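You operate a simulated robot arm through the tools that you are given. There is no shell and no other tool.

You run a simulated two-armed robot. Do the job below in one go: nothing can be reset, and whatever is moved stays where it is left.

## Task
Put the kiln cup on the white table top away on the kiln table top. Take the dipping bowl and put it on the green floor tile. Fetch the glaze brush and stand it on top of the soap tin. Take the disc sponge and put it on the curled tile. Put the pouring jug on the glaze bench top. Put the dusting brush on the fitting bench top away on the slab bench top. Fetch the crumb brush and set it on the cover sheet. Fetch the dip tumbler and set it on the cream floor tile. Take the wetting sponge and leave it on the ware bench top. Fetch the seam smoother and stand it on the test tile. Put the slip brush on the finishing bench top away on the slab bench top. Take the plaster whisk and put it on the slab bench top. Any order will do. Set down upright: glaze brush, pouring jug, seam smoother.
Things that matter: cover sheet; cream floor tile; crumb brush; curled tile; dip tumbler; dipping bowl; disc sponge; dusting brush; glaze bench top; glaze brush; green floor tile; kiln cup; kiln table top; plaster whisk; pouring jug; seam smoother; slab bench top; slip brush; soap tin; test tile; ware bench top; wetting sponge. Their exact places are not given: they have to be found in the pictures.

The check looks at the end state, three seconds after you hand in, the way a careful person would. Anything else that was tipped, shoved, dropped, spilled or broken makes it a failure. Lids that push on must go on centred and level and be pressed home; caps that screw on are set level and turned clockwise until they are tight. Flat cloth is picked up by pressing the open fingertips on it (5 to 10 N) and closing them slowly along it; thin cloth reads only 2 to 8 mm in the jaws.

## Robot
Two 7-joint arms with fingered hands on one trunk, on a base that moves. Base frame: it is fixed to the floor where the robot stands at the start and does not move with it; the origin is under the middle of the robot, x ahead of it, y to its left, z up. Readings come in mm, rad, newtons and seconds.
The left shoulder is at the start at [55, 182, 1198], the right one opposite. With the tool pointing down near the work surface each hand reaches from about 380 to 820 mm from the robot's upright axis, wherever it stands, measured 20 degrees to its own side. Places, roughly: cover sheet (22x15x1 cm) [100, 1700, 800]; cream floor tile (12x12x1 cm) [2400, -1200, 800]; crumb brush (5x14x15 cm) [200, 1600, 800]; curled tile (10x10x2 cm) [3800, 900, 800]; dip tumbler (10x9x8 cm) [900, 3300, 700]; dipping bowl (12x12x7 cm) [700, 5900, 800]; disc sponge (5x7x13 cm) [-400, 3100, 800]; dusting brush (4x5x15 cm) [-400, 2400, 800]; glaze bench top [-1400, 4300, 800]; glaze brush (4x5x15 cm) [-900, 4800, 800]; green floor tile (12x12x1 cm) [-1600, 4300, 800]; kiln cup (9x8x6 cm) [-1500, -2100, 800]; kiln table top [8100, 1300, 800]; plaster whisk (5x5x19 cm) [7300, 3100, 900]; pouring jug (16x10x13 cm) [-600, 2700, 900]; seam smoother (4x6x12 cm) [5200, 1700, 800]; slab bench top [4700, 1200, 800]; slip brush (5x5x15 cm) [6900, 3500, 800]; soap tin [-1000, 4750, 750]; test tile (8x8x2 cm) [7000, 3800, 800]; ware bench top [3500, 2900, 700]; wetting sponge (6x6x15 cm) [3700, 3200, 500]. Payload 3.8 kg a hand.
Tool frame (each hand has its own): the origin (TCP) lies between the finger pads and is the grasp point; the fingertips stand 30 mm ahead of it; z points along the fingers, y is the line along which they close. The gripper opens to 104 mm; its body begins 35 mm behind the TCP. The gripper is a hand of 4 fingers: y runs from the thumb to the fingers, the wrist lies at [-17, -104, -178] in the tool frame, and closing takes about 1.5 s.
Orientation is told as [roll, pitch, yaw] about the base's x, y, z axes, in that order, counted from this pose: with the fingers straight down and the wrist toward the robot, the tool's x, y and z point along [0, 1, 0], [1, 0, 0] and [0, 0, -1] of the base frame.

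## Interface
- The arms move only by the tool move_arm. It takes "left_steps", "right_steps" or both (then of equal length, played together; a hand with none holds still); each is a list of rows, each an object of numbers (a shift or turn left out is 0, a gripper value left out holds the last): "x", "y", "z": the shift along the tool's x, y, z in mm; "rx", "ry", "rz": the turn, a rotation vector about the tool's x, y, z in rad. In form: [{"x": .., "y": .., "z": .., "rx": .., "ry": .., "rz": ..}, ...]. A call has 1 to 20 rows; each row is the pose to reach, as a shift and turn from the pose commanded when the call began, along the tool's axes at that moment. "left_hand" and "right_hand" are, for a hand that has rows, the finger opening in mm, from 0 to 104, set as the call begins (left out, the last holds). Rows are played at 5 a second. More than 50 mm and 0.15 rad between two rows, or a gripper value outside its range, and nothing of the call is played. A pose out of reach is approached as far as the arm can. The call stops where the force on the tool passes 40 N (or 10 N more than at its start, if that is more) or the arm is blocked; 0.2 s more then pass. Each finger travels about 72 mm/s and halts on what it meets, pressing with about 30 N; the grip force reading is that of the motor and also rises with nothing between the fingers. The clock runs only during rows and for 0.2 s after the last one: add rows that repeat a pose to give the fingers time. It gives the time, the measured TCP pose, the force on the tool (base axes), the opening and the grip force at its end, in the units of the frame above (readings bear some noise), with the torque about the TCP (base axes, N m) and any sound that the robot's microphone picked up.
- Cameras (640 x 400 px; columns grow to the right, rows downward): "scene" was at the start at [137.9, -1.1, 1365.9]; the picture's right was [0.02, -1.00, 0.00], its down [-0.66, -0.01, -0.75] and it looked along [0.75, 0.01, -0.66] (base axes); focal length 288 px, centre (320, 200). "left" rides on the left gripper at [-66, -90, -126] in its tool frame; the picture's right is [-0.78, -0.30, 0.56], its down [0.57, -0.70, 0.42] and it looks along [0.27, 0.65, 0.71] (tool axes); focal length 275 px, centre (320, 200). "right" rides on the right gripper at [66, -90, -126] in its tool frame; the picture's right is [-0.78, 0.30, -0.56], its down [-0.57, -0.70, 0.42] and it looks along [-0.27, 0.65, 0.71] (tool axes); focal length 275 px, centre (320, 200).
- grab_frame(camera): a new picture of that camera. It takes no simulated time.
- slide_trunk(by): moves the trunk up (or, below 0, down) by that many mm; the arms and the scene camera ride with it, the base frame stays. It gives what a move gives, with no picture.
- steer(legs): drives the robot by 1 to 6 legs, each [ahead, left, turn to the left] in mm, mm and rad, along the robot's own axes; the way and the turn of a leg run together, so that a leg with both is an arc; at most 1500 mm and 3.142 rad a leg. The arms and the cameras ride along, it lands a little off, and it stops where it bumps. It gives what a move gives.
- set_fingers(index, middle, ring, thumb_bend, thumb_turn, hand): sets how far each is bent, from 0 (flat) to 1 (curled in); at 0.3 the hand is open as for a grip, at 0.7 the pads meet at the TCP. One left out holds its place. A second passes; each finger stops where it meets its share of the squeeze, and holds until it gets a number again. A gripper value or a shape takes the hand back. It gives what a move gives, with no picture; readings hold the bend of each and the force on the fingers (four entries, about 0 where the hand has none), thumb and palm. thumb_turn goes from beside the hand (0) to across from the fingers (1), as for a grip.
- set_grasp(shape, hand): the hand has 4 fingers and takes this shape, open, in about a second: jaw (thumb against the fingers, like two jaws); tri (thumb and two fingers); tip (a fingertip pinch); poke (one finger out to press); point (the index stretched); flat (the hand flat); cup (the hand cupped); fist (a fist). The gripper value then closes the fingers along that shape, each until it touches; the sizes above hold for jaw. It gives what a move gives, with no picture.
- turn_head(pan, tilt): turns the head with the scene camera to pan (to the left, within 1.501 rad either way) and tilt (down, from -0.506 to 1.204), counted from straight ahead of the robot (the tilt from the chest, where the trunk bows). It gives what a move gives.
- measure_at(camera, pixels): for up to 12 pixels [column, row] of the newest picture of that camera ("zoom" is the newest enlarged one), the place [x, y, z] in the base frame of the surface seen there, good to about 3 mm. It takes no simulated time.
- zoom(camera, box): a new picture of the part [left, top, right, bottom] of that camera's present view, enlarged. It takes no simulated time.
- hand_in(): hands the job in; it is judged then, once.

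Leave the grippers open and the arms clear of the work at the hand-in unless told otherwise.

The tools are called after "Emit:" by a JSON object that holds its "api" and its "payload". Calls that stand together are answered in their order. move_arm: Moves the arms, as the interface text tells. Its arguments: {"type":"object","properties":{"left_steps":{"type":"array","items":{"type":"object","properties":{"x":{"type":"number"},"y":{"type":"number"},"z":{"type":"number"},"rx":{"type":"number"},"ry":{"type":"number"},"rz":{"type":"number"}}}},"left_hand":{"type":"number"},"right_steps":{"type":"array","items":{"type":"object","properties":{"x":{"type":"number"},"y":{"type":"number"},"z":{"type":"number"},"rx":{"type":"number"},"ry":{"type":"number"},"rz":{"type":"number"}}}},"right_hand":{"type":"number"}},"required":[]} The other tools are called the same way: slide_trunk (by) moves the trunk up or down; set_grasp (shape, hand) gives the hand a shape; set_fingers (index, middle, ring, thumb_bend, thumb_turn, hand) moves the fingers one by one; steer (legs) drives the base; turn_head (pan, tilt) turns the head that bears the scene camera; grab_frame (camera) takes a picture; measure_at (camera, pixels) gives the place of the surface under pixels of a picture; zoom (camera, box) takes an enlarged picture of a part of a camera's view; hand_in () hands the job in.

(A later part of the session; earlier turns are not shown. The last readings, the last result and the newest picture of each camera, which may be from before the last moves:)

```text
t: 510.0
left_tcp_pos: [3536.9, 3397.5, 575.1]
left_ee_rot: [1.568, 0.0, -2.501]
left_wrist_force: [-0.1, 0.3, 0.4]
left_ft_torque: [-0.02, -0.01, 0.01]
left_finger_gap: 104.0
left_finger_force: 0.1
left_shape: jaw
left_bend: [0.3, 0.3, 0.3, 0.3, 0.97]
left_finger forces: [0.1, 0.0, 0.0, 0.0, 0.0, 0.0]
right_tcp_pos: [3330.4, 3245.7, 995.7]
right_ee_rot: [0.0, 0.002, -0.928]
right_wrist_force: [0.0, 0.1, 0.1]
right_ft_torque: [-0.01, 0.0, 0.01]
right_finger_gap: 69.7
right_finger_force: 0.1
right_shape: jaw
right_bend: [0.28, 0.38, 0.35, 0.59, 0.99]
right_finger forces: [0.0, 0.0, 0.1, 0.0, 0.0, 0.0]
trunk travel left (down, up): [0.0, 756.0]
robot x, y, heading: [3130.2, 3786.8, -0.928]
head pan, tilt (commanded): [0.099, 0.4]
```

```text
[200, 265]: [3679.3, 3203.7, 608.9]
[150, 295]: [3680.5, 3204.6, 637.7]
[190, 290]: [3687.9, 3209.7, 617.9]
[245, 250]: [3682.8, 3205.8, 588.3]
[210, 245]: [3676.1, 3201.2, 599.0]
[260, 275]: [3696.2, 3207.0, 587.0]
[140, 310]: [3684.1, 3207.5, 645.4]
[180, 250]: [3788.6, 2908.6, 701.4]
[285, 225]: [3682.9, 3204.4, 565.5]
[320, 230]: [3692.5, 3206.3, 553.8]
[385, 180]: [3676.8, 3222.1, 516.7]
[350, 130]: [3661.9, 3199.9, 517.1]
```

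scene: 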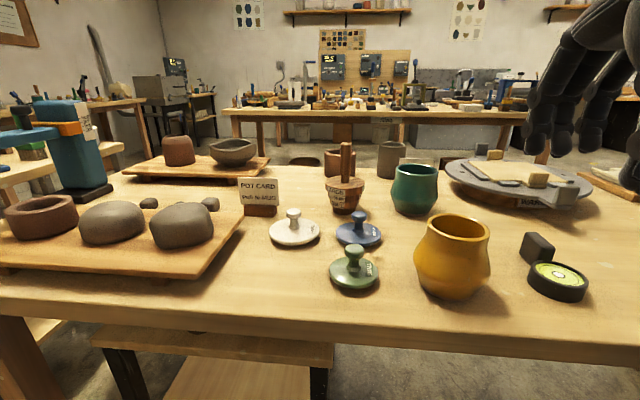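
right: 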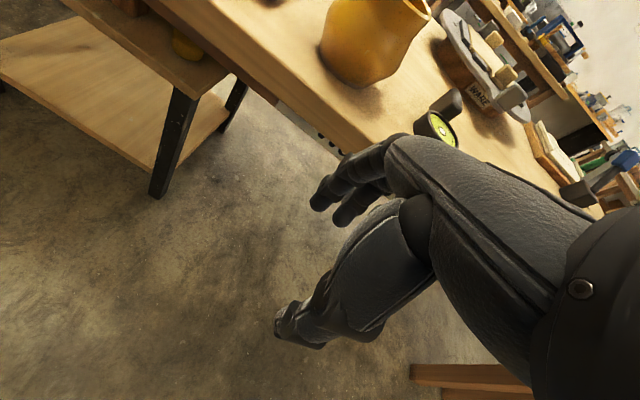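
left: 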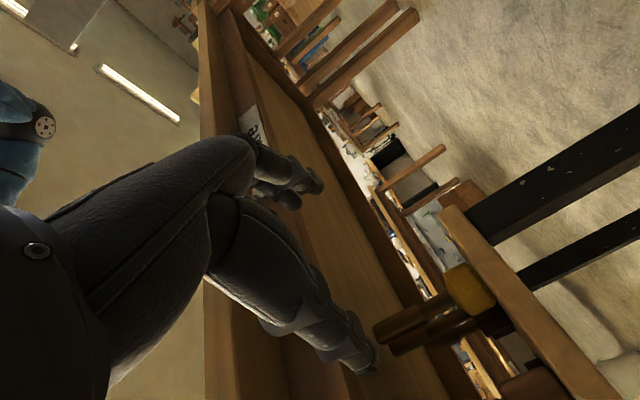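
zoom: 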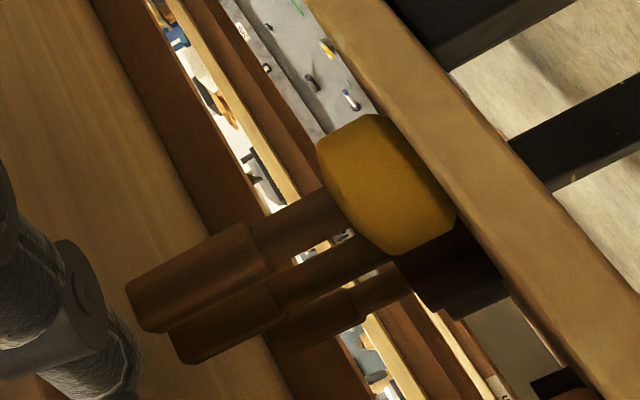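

Handle centre refined to (3690,3194); it's straight ahead 255 mm. Driving 70 mm closer, pre-closing the hand to a 60 mm gap so it doesn't touch neighbours, then advancing.

Emit:
{"api": "steer", "payload": {"legs": [[70, 0, 0]]}}

Emit:
{"api": "move_arm", "payload": {"left_steps": [{"x": 4}, {"x": 4}, {"x": 4}, {"x": 4}, {"x": 4}], "left_hand": 60}}

Emit:
{"api": "grab_frame", "payload": {"camera": "left"}}

Emit:
{"api": "zoom", "payload": {"camera": "left", "box": [300, 200, 560, 400]}}

```text
t: 511.0
left_tcp_pos: [3578.9, 3342.5, 574.9]
left_ee_rot: [1.569, 0.0, -2.504]
left_wrist_force: [-0.2, -0.1, -0.1]
left_ft_torque: [0.01, -0.02, -0.01]
left_finger_gap: 104.0
left_finger_force: 0.1
left_shape: jaw
left_bend: [0.3, 0.3, 0.3, 0.3, 0.97]
left_finger forces: [0.0, 0.0, 0.1, 0.0, 0.1, 0.0]
right_tcp_pos: [3372.7, 3189.1, 996.1]
right_ee_rot: [0.002, 0.002, -0.926]
right_wrist_force: [0.2, -0.1, -0.1]
right_ft_torque: [-0.01, 0.01, 0.01]
right_finger_gap: 69.7
right_finger_force: 0.0
right_shape: jaw
right_bend: [0.28, 0.38, 0.35, 0.59, 0.99]
right_finger forces: [0.0, 0.0, 0.0, 0.0, 0.0, 0.0]
trunk travel left (down, up): [0.0, 756.0]
robot x, y, heading: [3173.0, 3729.6, -0.93]
head pan, tilt (commanded): [0.099, 0.4]
```

```text
t: 512.2
left_tcp_pos: [3578.6, 3342.2, 579.6]
left_ee_rot: [1.569, 0.001, -2.505]
left_wrist_force: [0.4, 0.6, -0.3]
left_ft_torque: [0.0, 0.01, -0.01]
left_finger_gap: 60.5
left_finger_force: 0.0
left_shape: jaw
left_bend: [0.73, 0.41, 0.38, 0.64, 0.99]
left_finger forces: [0.1, 0.1, 0.0, 0.0, 0.1, 0.1]
right_tcp_pos: [3373.5, 3190.3, 995.8]
right_ee_rot: [-0.003, 0.001, -0.927]
right_wrist_force: [-0.5, 0.2, -0.1]
right_ft_torque: [-0.02, -0.01, 0.03]
right_finger_gap: 69.7
right_finger_force: 0.0
right_shape: jaw
right_bend: [0.28, 0.38, 0.35, 0.59, 0.99]
right_finger forces: [0.0, 0.0, 0.0, 0.1, 0.1, 0.1]
trunk travel left (down, up): [0.0, 756.0]
robot x, y, heading: [3171.9, 3731.1, -0.926]
head pan, tilt (commanded): [0.099, 0.4]
```

```text
taken
```

left: 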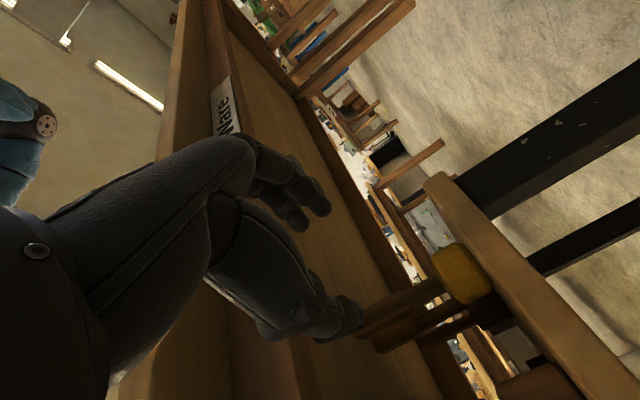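

```text
2.00 times, centred on (430, 300) of left
```

zoom: 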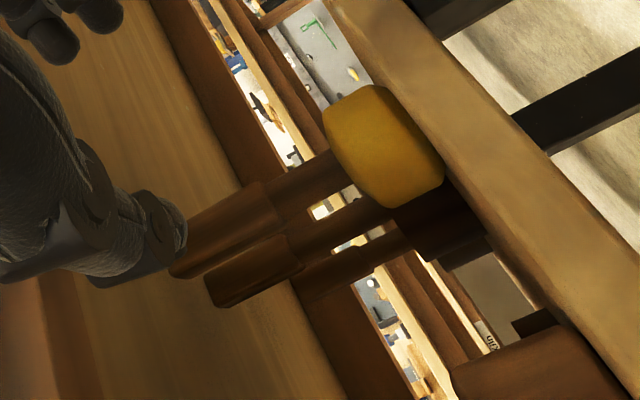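

At a 60 mm gap the index finger is already curled in, so I'll use 75 mm instead (index stays open), then advance.

Emit:
{"api": "move_arm", "payload": {"left_steps": [{}, {}, {}, {}, {}], "left_hand": 76}}

Emit:
{"api": "zoom", "payload": {"camera": "left", "box": [300, 200, 560, 400]}}

Emit:
{"api": "measure_at", "payload": {"camera": "zoom", "pixels": [[240, 220], [210, 245], [280, 200], [220, 215], [300, 190], [380, 145], [240, 290], [195, 240]]}}

```text
t: 513.4
left_tcp_pos: [3578.5, 3342.5, 580.3]
left_ee_rot: [1.567, -0.001, -2.504]
left_wrist_force: [0.0, 0.5, -0.1]
left_ft_torque: [0.02, 0.01, 0.02]
left_finger_gap: 75.7
left_finger_force: 0.0
left_shape: jaw
left_bend: [0.27, 0.36, 0.33, 0.54, 0.99]
left_finger forces: [0.0, 0.0, 0.1, 0.0, 0.0, 0.1]
right_tcp_pos: [3373.9, 3189.7, 995.2]
right_ee_rot: [-0.002, 0.001, -0.925]
right_wrist_force: [-0.1, -0.4, -0.3]
right_ft_torque: [0.01, 0.01, 0.0]
right_finger_gap: 69.7
right_finger_force: 0.0
right_shape: jaw
right_bend: [0.28, 0.38, 0.35, 0.59, 0.99]
right_finger forces: [0.0, 0.0, 0.1, 0.1, 0.0, 0.1]
trunk travel left (down, up): [0.0, 756.0]
robot x, y, heading: [3171.0, 3730.7, -0.924]
head pan, tilt (commanded): [0.099, 0.4]
```

```text
2.00 times, centred on (430, 300) of left
```

zoom: 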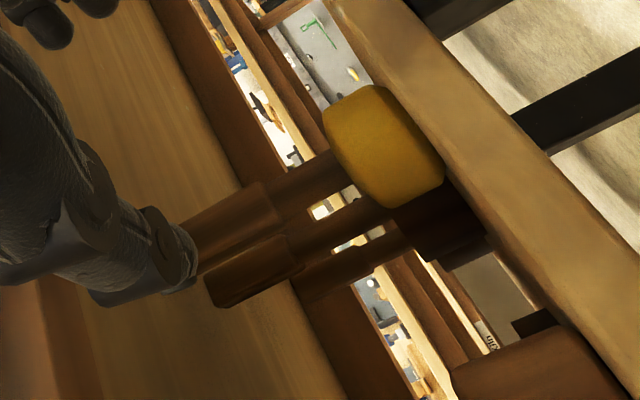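

```text
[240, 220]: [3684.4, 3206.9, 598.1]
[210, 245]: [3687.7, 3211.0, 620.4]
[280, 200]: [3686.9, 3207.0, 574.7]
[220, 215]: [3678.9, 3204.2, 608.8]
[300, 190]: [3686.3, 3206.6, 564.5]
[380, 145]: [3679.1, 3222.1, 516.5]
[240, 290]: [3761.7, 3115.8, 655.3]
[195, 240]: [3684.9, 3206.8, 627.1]
```

Aligned within ~1 mm laterally; advancing 120 mm first.

Emit:
{"api": "move_arm", "payload": {"left_steps": [{"z": 30}, {"z": 60}, {"z": 90}, {"z": 120}]}}

Emit:
{"api": "grab_frame", "payload": {"camera": "left"}}

Emit:
{"api": "grab_frame", "payload": {"camera": "scene"}}

```text
t: 514.4
left_tcp_pos: [3650.1, 3246.6, 578.7]
left_ee_rot: [1.566, 0.0, -2.503]
left_wrist_force: [0.2, -0.3, -0.2]
left_ft_torque: [0.02, -0.01, -0.01]
left_finger_gap: 75.6
left_finger_force: 0.1
left_shape: jaw
left_bend: [0.27, 0.36, 0.33, 0.54, 0.99]
left_finger forces: [0.0, 0.0, 0.1, 0.0, 0.0, 0.0]
right_tcp_pos: [3373.3, 3189.2, 996.1]
right_ee_rot: [0.0, 0.001, -0.928]
right_wrist_force: [0.0, -1.0, 0.5]
right_ft_torque: [0.01, 0.0, 0.0]
right_finger_gap: 69.7
right_finger_force: 0.1
right_shape: jaw
right_bend: [0.28, 0.38, 0.35, 0.59, 0.99]
right_finger forces: [0.0, 0.0, 0.0, 0.0, 0.0, 0.1]
trunk travel left (down, up): [0.0, 756.0]
robot x, y, heading: [3169.7, 3734.6, -0.927]
head pan, tilt (commanded): [0.099, 0.4]
```

```text
taken
```

left: 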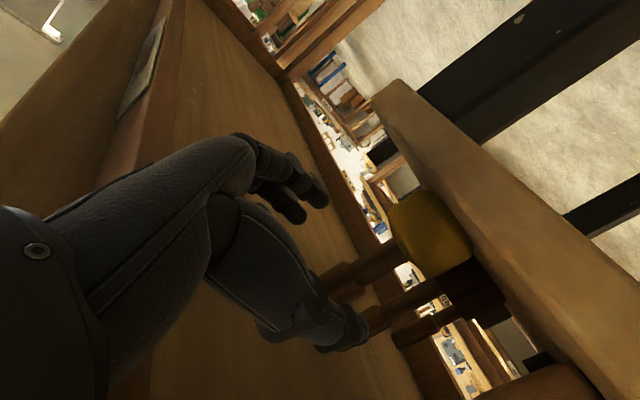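

```text
taken
```

scene: 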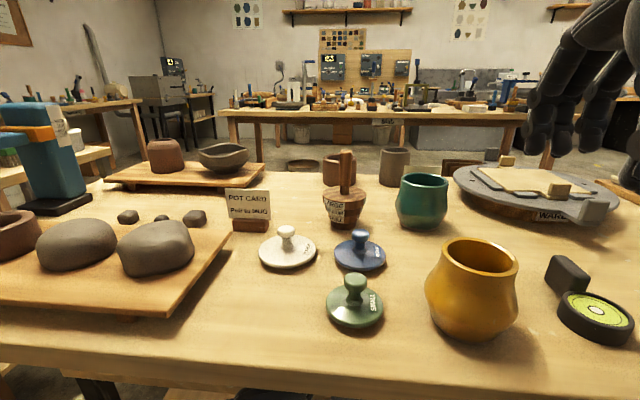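

The handle lies between thumb and fingers. Advancing the last 63 mm and closing.

Emit:
{"api": "move_arm", "payload": {"left_steps": [{"z": 22}, {"z": 44}, {"z": 63}]}}

Emit:
{"api": "grab_frame", "payload": {"camera": "left"}}

```text
t: 515.2
left_tcp_pos: [3686.7, 3195.3, 579.8]
left_ee_rot: [1.569, -0.003, -2.502]
left_wrist_force: [0.1, -0.7, 0.0]
left_ft_torque: [-0.01, 0.01, 0.02]
left_finger_gap: 75.7
left_finger_force: 0.0
left_shape: jaw
left_bend: [0.27, 0.36, 0.33, 0.54, 0.99]
left_finger forces: [0.1, 0.0, 0.1, 0.1, 0.0, 0.1]
right_tcp_pos: [3373.4, 3189.3, 996.6]
right_ee_rot: [-0.001, 0.001, -0.926]
right_wrist_force: [-0.5, -0.5, -0.4]
right_ft_torque: [0.0, -0.01, -0.01]
right_finger_gap: 69.8
right_finger_force: 0.0
right_shape: jaw
right_bend: [0.28, 0.38, 0.35, 0.59, 0.99]
right_finger forces: [0.0, 0.0, 0.1, 0.1, 0.1, 0.0]
trunk travel left (down, up): [0.0, 756.0]
robot x, y, heading: [3171.5, 3734.4, -0.927]
head pan, tilt (commanded): [0.099, 0.4]
```

```text
taken
```

left: 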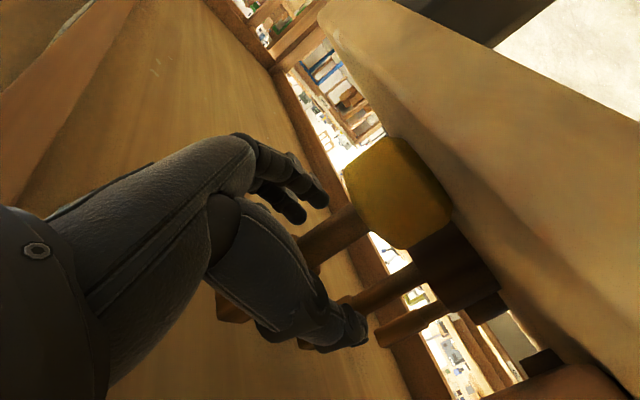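

The neck of the handle is right between thumb and fingers. Closing.

Emit:
{"api": "move_arm", "payload": {"left_steps": [{}, {}, {}, {}, {}, {}, {}, {}], "left_hand": 0}}

Emit:
{"api": "grab_frame", "payload": {"camera": "left"}}

```text
t: 517.0
left_tcp_pos: [3687.6, 3194.9, 580.5]
left_ee_rot: [1.569, -0.001, -2.503]
left_wrist_force: [-0.2, 0.5, 1.4]
left_ft_torque: [0.03, 0.03, 0.0]
left_finger_gap: 5.7
left_finger_force: 29.8
left_shape: jaw
left_bend: [0.7, 0.71, 0.7, 0.78, 1.0]
left_finger forces: [4.2, 2.8, 2.4, 0.0, 1.7, 0.1]
right_tcp_pos: [3373.2, 3189.4, 995.6]
right_ee_rot: [0.0, 0.003, -0.926]
right_wrist_force: [-0.1, 0.3, -0.5]
right_ft_torque: [-0.01, 0.02, -0.02]
right_finger_gap: 69.6
right_finger_force: 0.2
right_shape: jaw
right_bend: [0.28, 0.38, 0.35, 0.59, 0.99]
right_finger forces: [0.0, 0.1, 0.0, 0.0, 0.0, 0.0]
trunk travel left (down, up): [0.0, 756.0]
robot x, y, heading: [3169.1, 3733.6, -0.928]
head pan, tilt (commanded): [0.099, 0.4]
```

```text
taken
```

left: 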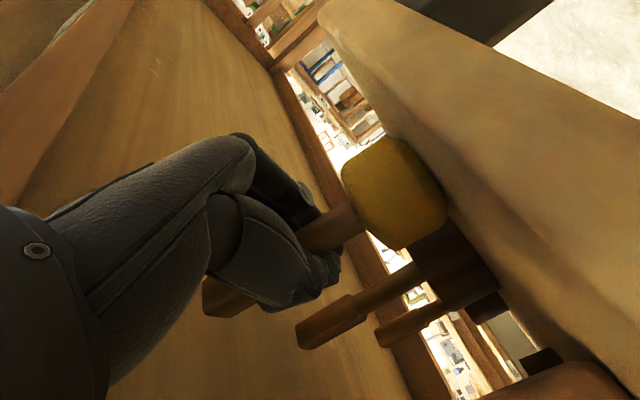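

The gap reads only 5.7 mm with small finger forces – checking whether the handle is really between the pads.

Emit:
{"api": "zoom", "payload": {"camera": "left", "box": [180, 120, 420, 330]}}

Emit:
{"api": "measure_at", "payload": {"camera": "zoom", "pixels": [[120, 330], [300, 220], [340, 205], [270, 245], [250, 180], [290, 290], [420, 150], [370, 175]]}}

```text
1.90 times, centred on (300, 225) of left
```

zoom: 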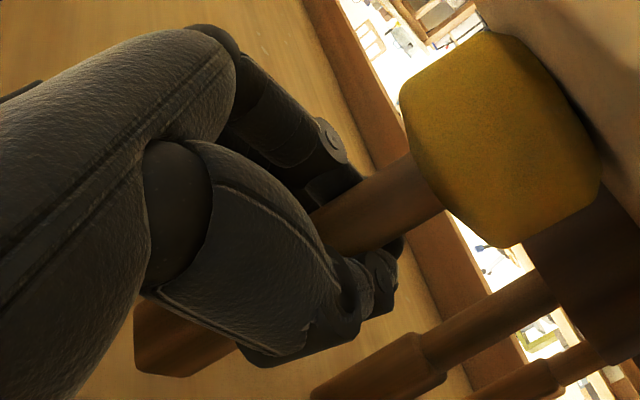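

```text
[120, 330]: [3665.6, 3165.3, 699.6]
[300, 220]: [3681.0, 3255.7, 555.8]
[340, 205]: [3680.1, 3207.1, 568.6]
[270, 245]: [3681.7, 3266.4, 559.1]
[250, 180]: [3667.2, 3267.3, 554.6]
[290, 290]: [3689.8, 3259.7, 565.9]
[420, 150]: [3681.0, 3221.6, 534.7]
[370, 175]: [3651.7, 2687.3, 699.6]
```

The neck sits ~7–10 mm behind the pads, so the fingers closed just in front of it. Opening, retreating 10 mm (and 4 mm right), and closing again.

Emit:
{"api": "move_arm", "payload": {"left_steps": [{}, {}, {}, {}, {}, {}, {}, {}], "left_hand": 76}}

Emit:
{"api": "zoom", "payload": {"camera": "left", "box": [180, 120, 420, 330]}}

Emit:
{"api": "measure_at", "payload": {"camera": "zoom", "pixels": [[340, 205], [370, 190], [330, 225], [390, 175], [350, 190], [380, 205], [120, 345]]}}

```text
t: 518.8
left_tcp_pos: [3687.5, 3195.6, 579.0]
left_ee_rot: [1.57, -0.002, -2.503]
left_wrist_force: [-0.6, 0.9, -0.7]
left_ft_torque: [-0.06, 0.02, -0.01]
left_finger_gap: 75.6
left_finger_force: 0.0
left_shape: jaw
left_bend: [0.27, 0.36, 0.33, 0.54, 0.98]
left_finger forces: [0.0, 0.1, 0.0, 0.0, 0.9, 0.0]
right_tcp_pos: [3372.0, 3190.0, 995.8]
right_ee_rot: [0.001, 0.003, -0.926]
right_wrist_force: [0.2, -0.5, 0.8]
right_ft_torque: [-0.02, 0.0, -0.02]
right_finger_gap: 69.7
right_finger_force: 0.0
right_shape: jaw
right_bend: [0.28, 0.38, 0.35, 0.59, 0.99]
right_finger forces: [0.0, 0.0, 0.0, 0.0, 0.0, 0.0]
trunk travel left (down, up): [0.0, 756.0]
robot x, y, heading: [3166.8, 3732.0, -0.932]
head pan, tilt (commanded): [0.099, 0.4]
```

```text
1.90 times, centred on (300, 225) of left
```

zoom: 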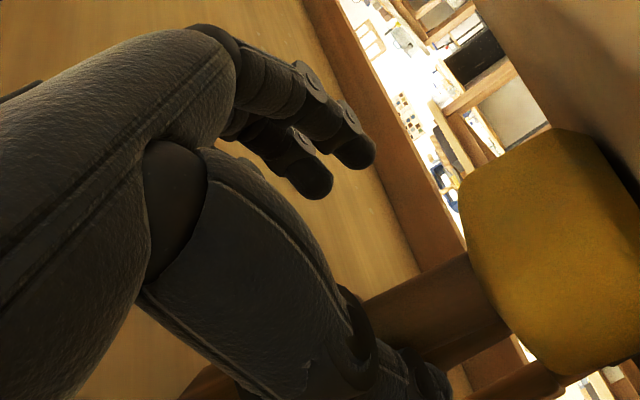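

```text
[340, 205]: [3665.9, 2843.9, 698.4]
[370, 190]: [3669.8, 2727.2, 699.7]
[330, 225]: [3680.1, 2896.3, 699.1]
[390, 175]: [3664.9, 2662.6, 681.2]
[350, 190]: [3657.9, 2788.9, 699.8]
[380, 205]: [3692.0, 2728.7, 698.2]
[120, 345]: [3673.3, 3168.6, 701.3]
```

Opening shifted the sponge a bit (it was caged). Looking at its present pose.

Emit:
{"api": "grab_frame", "payload": {"camera": "left"}}

Emit:
{"api": "zoom", "payload": {"camera": "left", "box": [280, 150, 560, 370]}}

Emit:
{"api": "measure_at", "payload": {"camera": "zoom", "pixels": [[280, 240], [300, 260], [250, 270], [330, 230], [420, 200], [370, 170], [460, 250], [380, 240], [200, 290]]}}

```text
taken
```

left: 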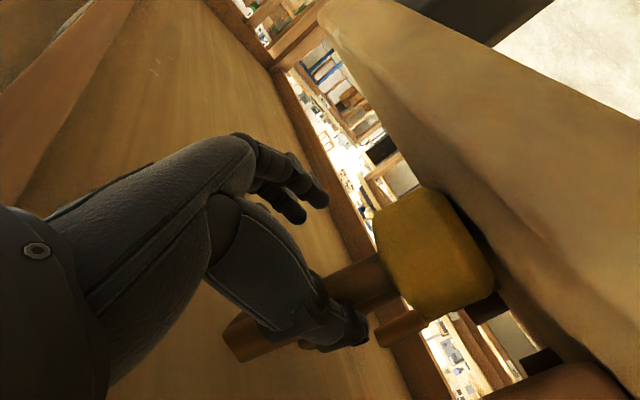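

```text
1.82 times, centred on (420, 260) of left
```

zoom: 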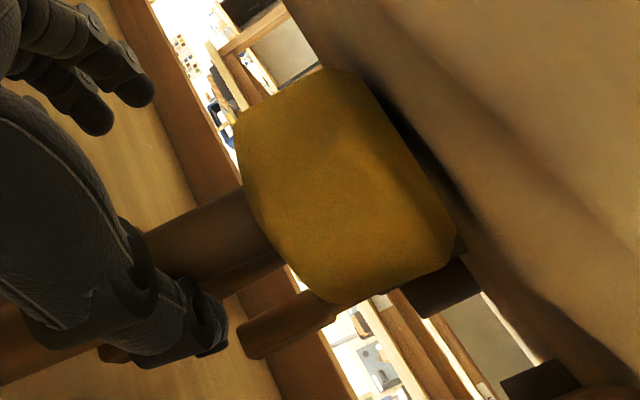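

```text
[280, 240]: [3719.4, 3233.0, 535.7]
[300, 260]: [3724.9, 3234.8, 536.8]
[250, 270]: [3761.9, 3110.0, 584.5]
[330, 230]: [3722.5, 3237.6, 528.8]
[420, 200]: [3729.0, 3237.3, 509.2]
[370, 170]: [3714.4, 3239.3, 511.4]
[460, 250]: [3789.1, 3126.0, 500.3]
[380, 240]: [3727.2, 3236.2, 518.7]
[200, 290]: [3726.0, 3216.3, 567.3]
```

The sponge is still upright, standing ~44 mm further left, handle just inside my thumb. I'll move the hand 14 mm left to free the thumb, then retreat 120 mm and re-measure before trying again.

Emit:
{"api": "move_arm", "payload": {"left_steps": [{"y": -7}, {"y": -14}, {"y": -14}]}}

Emit:
{"api": "move_arm", "payload": {"left_steps": [{"y": -14, "z": 0}, {"z": -20}, {"z": -40}, {"z": -70}, {"z": -100}, {"z": -125}]}}

Emit:
{"api": "grab_frame", "payload": {"camera": "left"}}

Emit:
{"api": "zoom", "payload": {"camera": "left", "box": [320, 200, 580, 400]}}

```text
t: 519.6
left_tcp_pos: [3699.5, 3201.3, 579.5]
left_ee_rot: [1.569, 0.002, -2.503]
left_wrist_force: [0.6, -0.7, -0.5]
left_ft_torque: [-0.01, 0.02, -0.02]
left_finger_gap: 75.8
left_finger_force: 0.0
left_shape: jaw
left_bend: [0.27, 0.36, 0.33, 0.54, 0.98]
left_finger forces: [0.0, 0.0, 0.1, 0.1, 0.9, 0.1]
right_tcp_pos: [3372.4, 3189.3, 996.4]
right_ee_rot: [0.0, 0.001, -0.929]
right_wrist_force: [0.1, -0.2, -0.6]
right_ft_torque: [0.0, -0.01, 0.0]
right_finger_gap: 69.6
right_finger_force: 0.0
right_shape: jaw
right_bend: [0.28, 0.38, 0.35, 0.59, 0.99]
right_finger forces: [0.0, 0.0, 0.1, 0.0, 0.0, 0.0]
trunk travel left (down, up): [0.0, 756.0]
robot x, y, heading: [3170.8, 3732.8, -0.926]
head pan, tilt (commanded): [0.099, 0.4]
```

```text
t: 521.0
left_tcp_pos: [3625.5, 3302.0, 580.7]
left_ee_rot: [1.567, 0.001, -2.504]
left_wrist_force: [-0.5, -0.2, 0.0]
left_ft_torque: [-0.03, 0.0, -0.01]
left_finger_gap: 76.2
left_finger_force: 0.0
left_shape: jaw
left_bend: [0.27, 0.36, 0.33, 0.54, 0.98]
left_finger forces: [0.0, 0.0, 0.0, 0.1, 0.1, 0.0]
right_tcp_pos: [3373.3, 3190.1, 996.3]
right_ee_rot: [0.0, 0.001, -0.931]
right_wrist_force: [-0.1, -0.2, 0.2]
right_ft_torque: [0.0, -0.04, -0.01]
right_finger_gap: 69.7
right_finger_force: 0.0
right_shape: jaw
right_bend: [0.28, 0.38, 0.35, 0.59, 0.99]
right_finger forces: [0.0, 0.0, 0.1, 0.1, 0.0, 0.0]
trunk travel left (down, up): [0.0, 756.0]
robot x, y, heading: [3170.4, 3730.2, -0.929]
head pan, tilt (commanded): [0.099, 0.4]
```

```text
taken
```

left: 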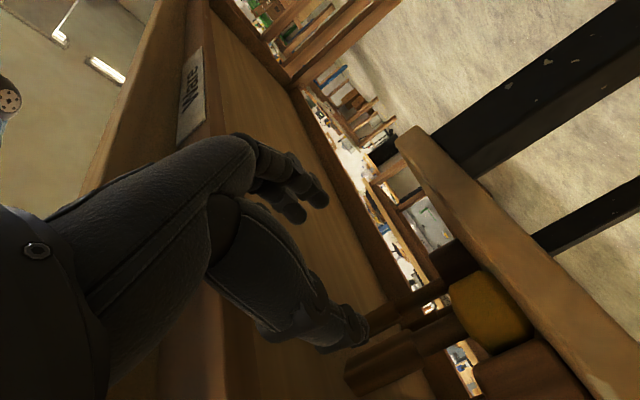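

```text
2.00 times, centred on (450, 300) of left
```

zoom: 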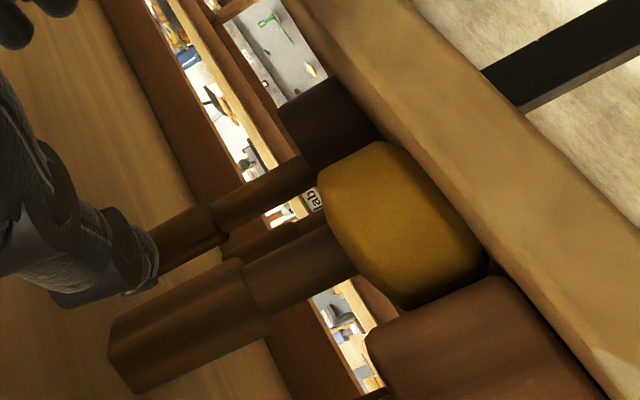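

Emit:
{"api": "measure_at", "payload": {"camera": "zoom", "pixels": [[180, 320], [230, 290], [150, 350], [300, 265], [330, 240], [400, 220], [350, 170], [440, 280], [480, 330], [375, 345], [200, 270], [250, 320]]}}

```text
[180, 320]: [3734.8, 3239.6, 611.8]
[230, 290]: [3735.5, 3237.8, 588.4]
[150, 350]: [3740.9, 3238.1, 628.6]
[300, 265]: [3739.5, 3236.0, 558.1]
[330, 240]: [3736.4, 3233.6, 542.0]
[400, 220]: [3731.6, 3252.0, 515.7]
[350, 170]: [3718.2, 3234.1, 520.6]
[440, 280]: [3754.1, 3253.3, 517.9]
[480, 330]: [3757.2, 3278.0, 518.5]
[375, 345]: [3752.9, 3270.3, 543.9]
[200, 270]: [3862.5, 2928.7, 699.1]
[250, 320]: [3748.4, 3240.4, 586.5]
```

The sponge now stands at ≈(3747,3228), close to a brown block tool on its left. I'll approach at neck height (z≈570) with the thumb passing between the two necks (≈10 mm margin each side): shifting 28 mm left, 10 mm down, then advancing in stages.

Emit:
{"api": "move_arm", "payload": {"left_steps": [{"x": -5, "y": -14}, {"x": -10, "y": -28}, {"x": -10, "y": -28, "z": 25}, {"x": -10, "y": -28, "z": 50}, {"x": -10, "y": -28, "z": 65}]}}

Emit:
{"api": "grab_frame", "payload": {"camera": "left"}}

Emit:
{"api": "zoom", "payload": {"camera": "left", "box": [280, 180, 540, 380]}}

```text
t: 522.2
left_tcp_pos: [3686.7, 3267.8, 568.1]
left_ee_rot: [1.567, -0.001, -2.504]
left_wrist_force: [-0.1, 0.3, -0.1]
left_ft_torque: [0.01, 0.0, 0.01]
left_finger_gap: 75.8
left_finger_force: 0.0
left_shape: jaw
left_bend: [0.27, 0.36, 0.33, 0.54, 0.98]
left_finger forces: [0.1, 0.0, 0.1, 0.0, 0.1, 0.0]
right_tcp_pos: [3373.3, 3188.4, 995.8]
right_ee_rot: [-0.001, 0.001, -0.927]
right_wrist_force: [-0.3, -0.6, 0.0]
right_ft_torque: [0.01, -0.02, -0.01]
right_finger_gap: 69.5
right_finger_force: 0.1
right_shape: jaw
right_bend: [0.28, 0.38, 0.35, 0.59, 0.99]
right_finger forces: [0.1, 0.0, 0.0, 0.0, 0.0, 0.1]
trunk travel left (down, up): [0.0, 756.0]
robot x, y, heading: [3172.6, 3734.1, -0.931]
head pan, tilt (commanded): [0.099, 0.4]
```

```text
taken
```

left: 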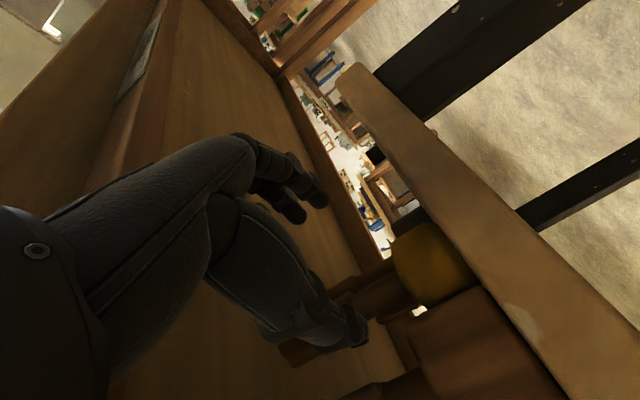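

```text
2.00 times, centred on (410, 280) of left
```

zoom: 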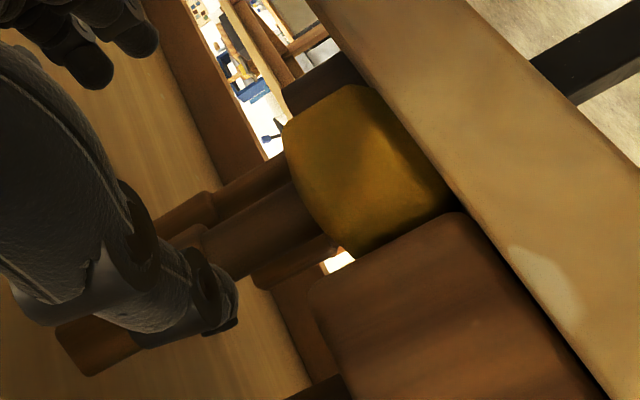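

Emit:
{"api": "measure_at", "payload": {"camera": "zoom", "pixels": [[260, 230], [230, 240], [290, 250], [310, 380], [330, 300], [340, 265], [120, 350], [280, 200], [300, 270], [400, 200]]}}

```text
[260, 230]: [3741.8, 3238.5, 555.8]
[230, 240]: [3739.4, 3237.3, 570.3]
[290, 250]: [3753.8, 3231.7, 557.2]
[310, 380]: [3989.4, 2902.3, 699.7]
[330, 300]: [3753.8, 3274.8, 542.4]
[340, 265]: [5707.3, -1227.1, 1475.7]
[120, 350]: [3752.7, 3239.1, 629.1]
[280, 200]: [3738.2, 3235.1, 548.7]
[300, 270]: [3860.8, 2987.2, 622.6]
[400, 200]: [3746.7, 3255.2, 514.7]
```

Handle centre is 26 mm left and 70 mm ahead of the TCP. Shifting 6 mm left, then advancing 66 mm in small steps.

Emit:
{"api": "move_arm", "payload": {"left_steps": [{"y": -6}, {"y": -6, "z": 18}, {"y": -6, "z": 36}, {"y": -6, "z": 52}, {"y": -6, "z": 66}]}}

Emit:
{"api": "grab_frame", "payload": {"camera": "left"}}

Emit:
{"api": "zoom", "payload": {"camera": "left", "box": [200, 140, 460, 360]}}

```text
t: 523.4
left_tcp_pos: [3730.7, 3217.6, 569.8]
left_ee_rot: [1.569, 0.001, -2.504]
left_wrist_force: [-0.2, 0.6, 0.0]
left_ft_torque: [0.0, -0.01, -0.01]
left_finger_gap: 76.3
left_finger_force: 0.1
left_shape: jaw
left_bend: [0.27, 0.36, 0.33, 0.54, 0.98]
left_finger forces: [0.1, 0.1, 0.0, 0.0, 0.0, 0.0]
right_tcp_pos: [3373.2, 3189.6, 996.9]
right_ee_rot: [0.001, 0.002, -0.928]
right_wrist_force: [0.2, 0.1, 0.8]
right_ft_torque: [0.0, 0.03, 0.01]
right_finger_gap: 69.6
right_finger_force: 0.0
right_shape: jaw
right_bend: [0.28, 0.38, 0.35, 0.59, 0.99]
right_finger forces: [0.0, 0.1, 0.0, 0.0, 0.0, 0.1]
trunk travel left (down, up): [0.0, 756.0]
robot x, y, heading: [3171.0, 3734.7, -0.929]
head pan, tilt (commanded): [0.099, 0.4]
```

```text
taken
```

left: 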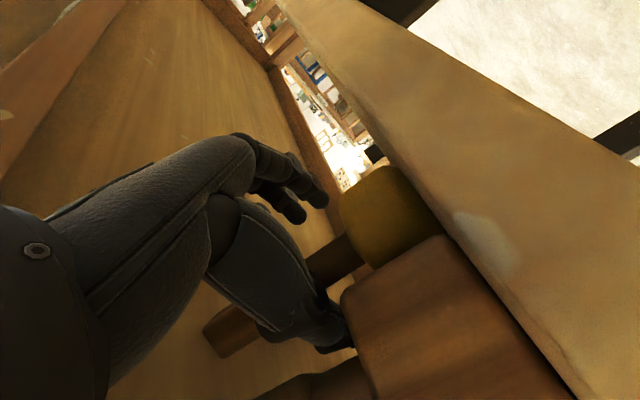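

```text
1.82 times, centred on (330, 250) of left
```

zoom: 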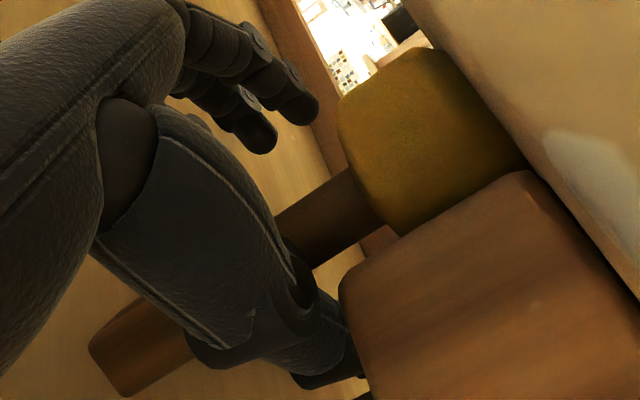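

Handle is 3 mm ahead of the TCP line and between thumb and fingers, no contact. Closing.

Emit:
{"api": "move_arm", "payload": {"left_steps": [{}, {}, {}, {}, {}, {}, {}, {}], "left_hand": 0}}

Emit:
{"api": "grab_frame", "payload": {"camera": "left"}}

Emit:
{"api": "zoom", "payload": {"camera": "left", "box": [200, 140, 460, 360]}}

```text
t: 525.2
left_tcp_pos: [3729.8, 3218.6, 569.0]
left_ee_rot: [1.568, 0.0, -2.503]
left_wrist_force: [1.7, 0.0, 1.6]
left_ft_torque: [0.01, -0.05, -0.02]
left_finger_gap: 4.0
left_finger_force: 29.5
left_shape: jaw
left_bend: [0.7, 0.7, 0.7, 0.77, 1.0]
left_finger forces: [4.8, 0.1, 2.3, 0.1, 4.7, 0.0]
right_tcp_pos: [3373.4, 3189.8, 995.5]
right_ee_rot: [-0.001, 0.001, -0.926]
right_wrist_force: [0.0, 0.2, 0.4]
right_ft_torque: [-0.01, -0.01, -0.04]
right_finger_gap: 69.7
right_finger_force: 0.0
right_shape: jaw
right_bend: [0.28, 0.38, 0.35, 0.59, 0.99]
right_finger forces: [0.1, 0.1, 0.0, 0.1, 0.0, 0.0]
trunk travel left (down, up): [0.0, 756.0]
robot x, y, heading: [3169.0, 3734.0, -0.931]
head pan, tilt (commanded): [0.099, 0.4]
```

```text
taken
```

left: 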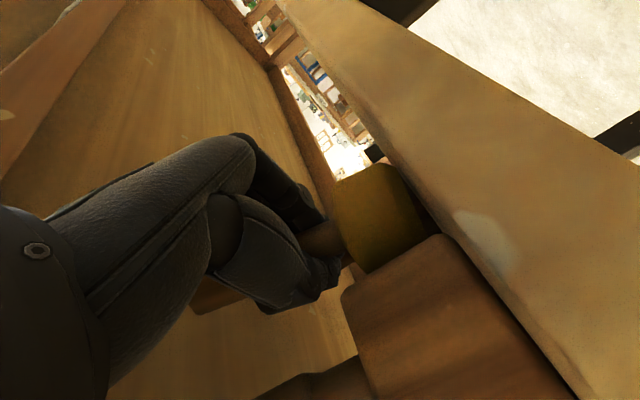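

```text
1.82 times, centred on (330, 250) of left
```

zoom: 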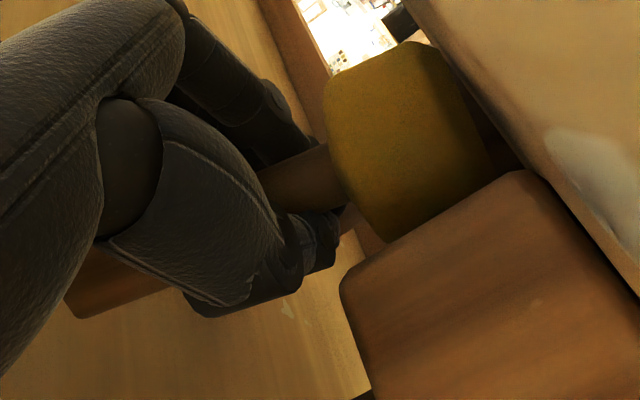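

Again the pads met (gap 4 mm). Measuring where the neck really is relative to the hand.

Emit:
{"api": "measure_at", "payload": {"camera": "zoom", "pixels": [[305, 182], [320, 165], [330, 190], [290, 175], [280, 195], [100, 285], [140, 300], [390, 140], [250, 245], [310, 255], [300, 140]]}}

```text
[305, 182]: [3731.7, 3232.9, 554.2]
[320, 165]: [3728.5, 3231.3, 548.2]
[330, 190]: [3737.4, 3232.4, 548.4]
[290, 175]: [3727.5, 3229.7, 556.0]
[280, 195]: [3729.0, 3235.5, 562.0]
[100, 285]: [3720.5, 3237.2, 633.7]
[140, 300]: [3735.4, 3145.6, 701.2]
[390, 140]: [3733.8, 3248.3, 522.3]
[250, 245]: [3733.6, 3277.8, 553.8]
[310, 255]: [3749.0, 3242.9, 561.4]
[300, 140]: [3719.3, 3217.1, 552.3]
```

The neck is caged inside the closed hand (pads met just beyond it). I'll test whether a gentle 12 mm lift carries the sponge securely.

Emit:
{"api": "move_arm", "payload": {"left_steps": [{"x": 4}, {"x": 8}, {"x": 12}, {"x": 12}]}}

Emit:
{"api": "grab_frame", "payload": {"camera": "left"}}

Emit:
{"api": "zoom", "payload": {"camera": "left", "box": [200, 140, 460, 360]}}

```text
t: 526.2
left_tcp_pos: [3730.5, 3217.3, 580.4]
left_ee_rot: [1.568, 0.0, -2.502]
left_wrist_force: [-0.5, -0.2, -1.1]
left_ft_torque: [0.02, 0.03, -0.04]
left_finger_gap: 3.8
left_finger_force: 30.0
left_shape: jaw
left_bend: [0.7, 0.7, 0.7, 0.77, 1.0]
left_finger forces: [5.6, 0.0, 2.1, 0.1, 3.9, 0.0]
right_tcp_pos: [3373.3, 3189.3, 995.6]
right_ee_rot: [0.001, 0.001, -0.928]
right_wrist_force: [0.6, 0.8, 0.3]
right_ft_torque: [-0.02, -0.03, 0.0]
right_finger_gap: 69.8
right_finger_force: 0.0
right_shape: jaw
right_bend: [0.28, 0.38, 0.35, 0.59, 0.99]
right_finger forces: [0.0, 0.0, 0.0, 0.0, 0.0, 0.0]
trunk travel left (down, up): [0.0, 756.0]
robot x, y, heading: [3171.7, 3733.9, -0.93]
head pan, tilt (commanded): [0.099, 0.4]
```

```text
taken
```

left: 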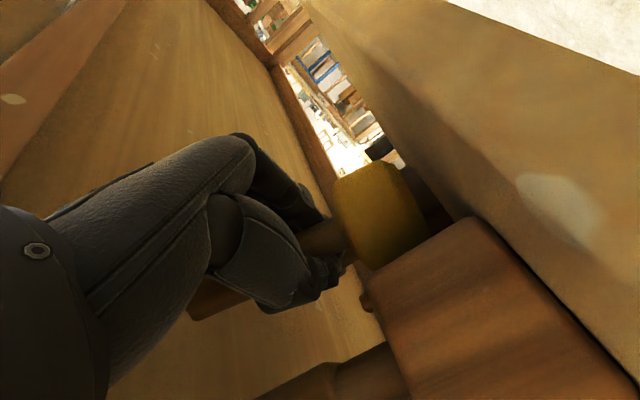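

```text
1.82 times, centred on (330, 250) of left
```

zoom: 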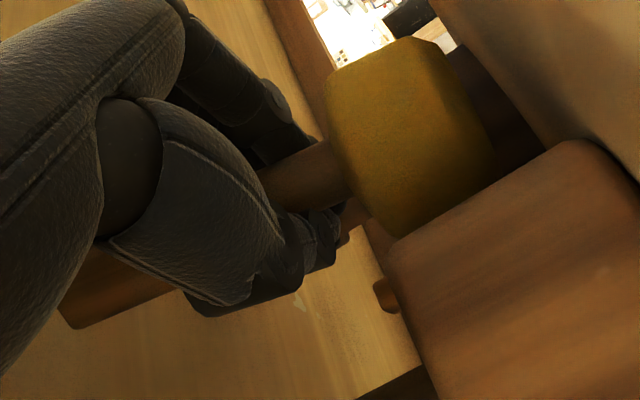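

The sponge lifts with the hand (base unchanged relative to the fingers). Moving it slowly right 180 mm, off the low table's left end.

Emit:
{"api": "move_arm", "payload": {"left_steps": [{"y": 15}, {"y": 30}, {"y": 45}, {"y": 60}, {"y": 75}, {"y": 90}]}}

Emit:
{"api": "zoom", "payload": {"camera": "left", "box": [200, 140, 460, 360]}}

Emit:
{"api": "move_arm", "payload": {"left_steps": [{"y": 15}, {"y": 30}, {"y": 45}, {"y": 60}, {"y": 75}, {"y": 95}]}}

Emit:
{"api": "grab_frame", "payload": {"camera": "left"}}

```text
t: 527.6
left_tcp_pos: [3657.6, 3165.0, 580.9]
left_ee_rot: [1.569, -0.001, -2.504]
left_wrist_force: [0.9, 0.1, -1.8]
left_ft_torque: [-0.02, 0.04, 0.01]
left_finger_gap: 4.1
left_finger_force: 30.6
left_shape: jaw
left_bend: [0.7, 0.7, 0.7, 0.77, 1.0]
left_finger forces: [5.5, 0.0, 2.2, 0.1, 4.1, 0.0]
right_tcp_pos: [3373.3, 3189.8, 994.8]
right_ee_rot: [0.001, 0.002, -0.927]
right_wrist_force: [-0.9, 0.4, -1.1]
right_ft_torque: [0.02, 0.01, 0.05]
right_finger_gap: 69.6
right_finger_force: 0.1
right_shape: jaw
right_bend: [0.28, 0.38, 0.35, 0.59, 0.99]
right_finger forces: [0.0, 0.0, 0.0, 0.0, 0.0, 0.0]
trunk travel left (down, up): [0.0, 756.0]
robot x, y, heading: [3170.8, 3733.8, -0.932]
head pan, tilt (commanded): [0.099, 0.4]
```

```text
1.82 times, centred on (330, 250) of left
```

zoom: 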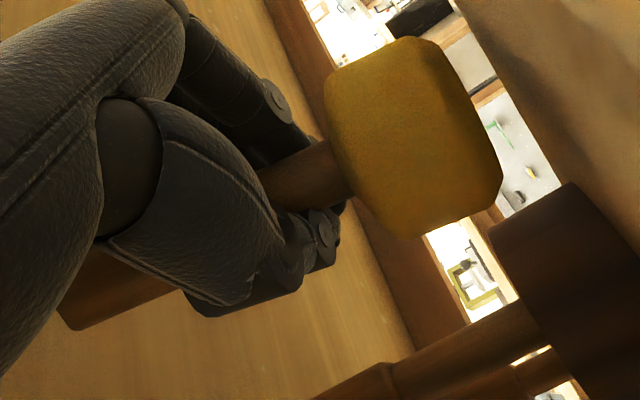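

```text
t: 529.0
left_tcp_pos: [3581.5, 3108.1, 581.7]
left_ee_rot: [1.571, -0.001, -2.504]
left_wrist_force: [0.7, -0.1, -0.9]
left_ft_torque: [0.01, -0.04, -0.04]
left_finger_gap: 4.0
left_finger_force: 30.2
left_shape: jaw
left_bend: [0.7, 0.7, 0.7, 0.77, 1.0]
left_finger forces: [5.4, 0.1, 2.1, 0.0, 4.1, 0.0]
right_tcp_pos: [3373.2, 3188.4, 995.9]
right_ee_rot: [0.0, 0.001, -0.927]
right_wrist_force: [-0.3, -0.9, -0.1]
right_ft_torque: [0.0, 0.0, 0.01]
right_finger_gap: 69.8
right_finger_force: 0.0
right_shape: jaw
right_bend: [0.28, 0.38, 0.35, 0.59, 0.99]
right_finger forces: [0.0, 0.0, 0.0, 0.0, 0.0, 0.0]
trunk travel left (down, up): [0.0, 756.0]
robot x, y, heading: [3174.1, 3735.3, -0.929]
head pan, tilt (commanded): [0.099, 0.4]
```

```text
taken
```

left: 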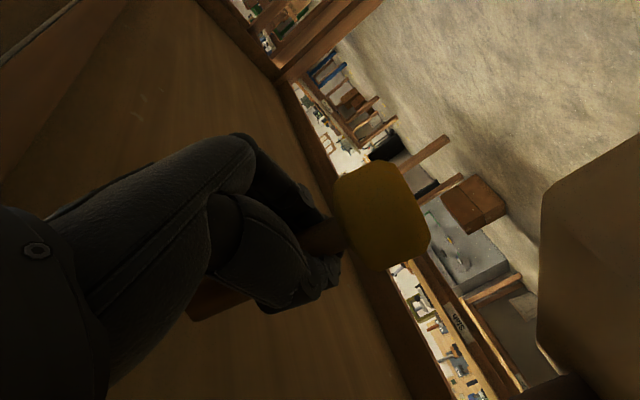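

The sponge is clear of the low table. Lowering 60 mm so its top passes under the apron, then drawing straight back.

Emit:
{"api": "move_arm", "payload": {"left_steps": [{"x": -15}, {"x": -30}, {"x": -45}, {"x": -58}]}}

Emit:
{"api": "move_arm", "payload": {"left_steps": [{"z": -25}, {"z": -50}, {"z": -75}, {"z": -100}, {"z": -125}, {"z": -150}, {"z": -175}, {"z": -200}]}}

Emit:
{"api": "grab_frame", "payload": {"camera": "left"}}

Emit:
{"api": "grab_frame", "payload": {"camera": "scene"}}

```text
t: 530.0
left_tcp_pos: [3581.5, 3108.2, 523.1]
left_ee_rot: [1.567, 0.0, -2.501]
left_wrist_force: [-0.1, 0.1, -0.5]
left_ft_torque: [0.0, 0.03, -0.05]
left_finger_gap: 3.6
left_finger_force: 29.8
left_shape: jaw
left_bend: [0.7, 0.7, 0.7, 0.77, 1.0]
left_finger forces: [5.4, 0.0, 2.1, 0.1, 4.2, 0.1]
right_tcp_pos: [3374.2, 3188.6, 996.5]
right_ee_rot: [-0.001, 0.002, -0.927]
right_wrist_force: [-0.4, 0.1, -0.2]
right_ft_torque: [0.0, -0.01, 0.0]
right_finger_gap: 69.7
right_finger_force: 0.0
right_shape: jaw
right_bend: [0.28, 0.38, 0.35, 0.59, 0.99]
right_finger forces: [0.0, 0.0, 0.0, 0.0, 0.1, 0.0]
trunk travel left (down, up): [0.0, 756.0]
robot x, y, heading: [3172.8, 3731.0, -0.927]
head pan, tilt (commanded): [0.099, 0.4]
```

```text
t: 531.8
left_tcp_pos: [3463.0, 3269.6, 524.3]
left_ee_rot: [1.569, 0.0, -2.503]
left_wrist_force: [0.6, -0.1, -0.5]
left_ft_torque: [-0.02, -0.01, -0.02]
left_finger_gap: 3.9
left_finger_force: 29.6
left_shape: jaw
left_bend: [0.7, 0.7, 0.7, 0.77, 1.0]
left_finger forces: [5.2, 0.1, 2.0, 0.1, 4.2, 0.1]
right_tcp_pos: [3372.2, 3189.2, 995.2]
right_ee_rot: [0.0, 0.002, -0.928]
right_wrist_force: [-0.2, -0.4, -0.2]
right_ft_torque: [0.01, -0.02, -0.02]
right_finger_gap: 69.7
right_finger_force: 0.1
right_shape: jaw
right_bend: [0.28, 0.38, 0.35, 0.59, 0.99]
right_finger forces: [0.0, 0.0, 0.0, 0.0, 0.1, 0.1]
trunk travel left (down, up): [0.0, 756.0]
robot x, y, heading: [3168.9, 3729.0, -0.929]
head pan, tilt (commanded): [0.099, 0.4]
```

```text
taken
```

left: 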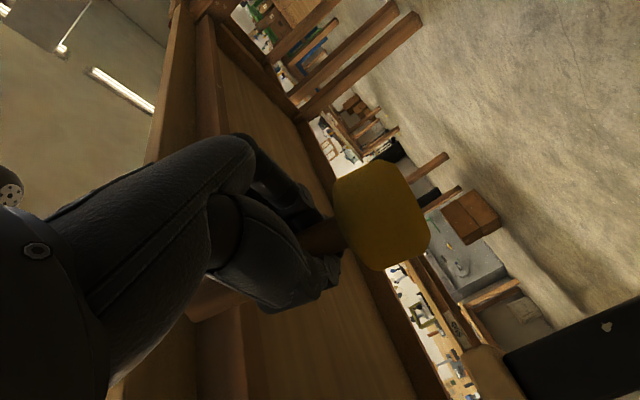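

```text
taken
```

scene: 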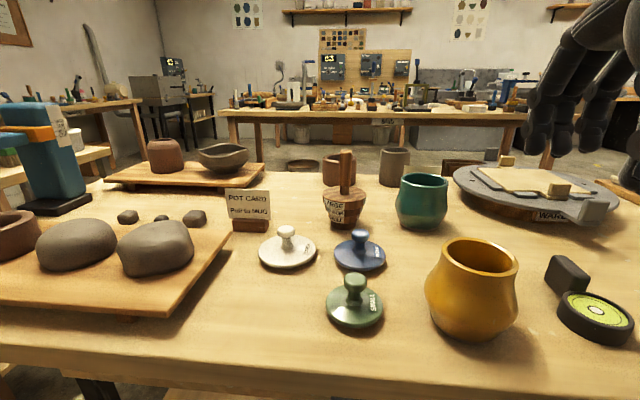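

Pulling further back via the base, and choosing a spot on the ware bench top: measuring the free area around (265,300).

Emit:
{"api": "measure_at", "payload": {"camera": "scene", "pixels": [[260, 300], [270, 330], [240, 330], [300, 340], [165, 315], [228, 240], [328, 315], [262, 255], [400, 350], [260, 360]]}}

Emit:
{"api": "steer", "payload": {"legs": [[-150, 0, 0]]}}

```text
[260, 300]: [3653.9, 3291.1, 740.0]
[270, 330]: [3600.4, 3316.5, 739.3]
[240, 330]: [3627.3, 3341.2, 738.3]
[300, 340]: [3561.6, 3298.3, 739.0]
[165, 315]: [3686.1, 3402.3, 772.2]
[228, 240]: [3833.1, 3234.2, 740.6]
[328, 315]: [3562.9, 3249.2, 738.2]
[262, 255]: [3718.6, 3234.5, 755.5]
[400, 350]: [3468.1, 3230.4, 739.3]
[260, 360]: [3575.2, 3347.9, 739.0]
```

```text
t: 533.2
left_tcp_pos: [3374.1, 3390.9, 524.1]
left_ee_rot: [1.571, -0.001, -2.503]
left_wrist_force: [-0.6, -0.7, -0.9]
left_ft_torque: [0.0, 0.02, 0.0]
left_finger_gap: 4.0
left_finger_force: 29.9
left_shape: jaw
left_bend: [0.7, 0.7, 0.7, 0.77, 1.0]
left_finger forces: [5.3, 0.0, 2.0, 0.0, 4.3, 0.0]
right_tcp_pos: [3283.8, 3310.5, 995.6]
right_ee_rot: [-0.001, 0.0, -0.929]
right_wrist_force: [0.2, 0.9, 0.5]
right_ft_torque: [0.03, 0.02, -0.02]
right_finger_gap: 69.8
right_finger_force: 0.1
right_shape: jaw
right_bend: [0.28, 0.38, 0.35, 0.59, 0.99]
right_finger forces: [0.1, 0.1, 0.0, 0.0, 0.0, 0.0]
trunk travel left (down, up): [0.0, 756.0]
robot x, y, heading: [3079.0, 3852.9, -0.929]
head pan, tilt (commanded): [0.099, 0.4]
```

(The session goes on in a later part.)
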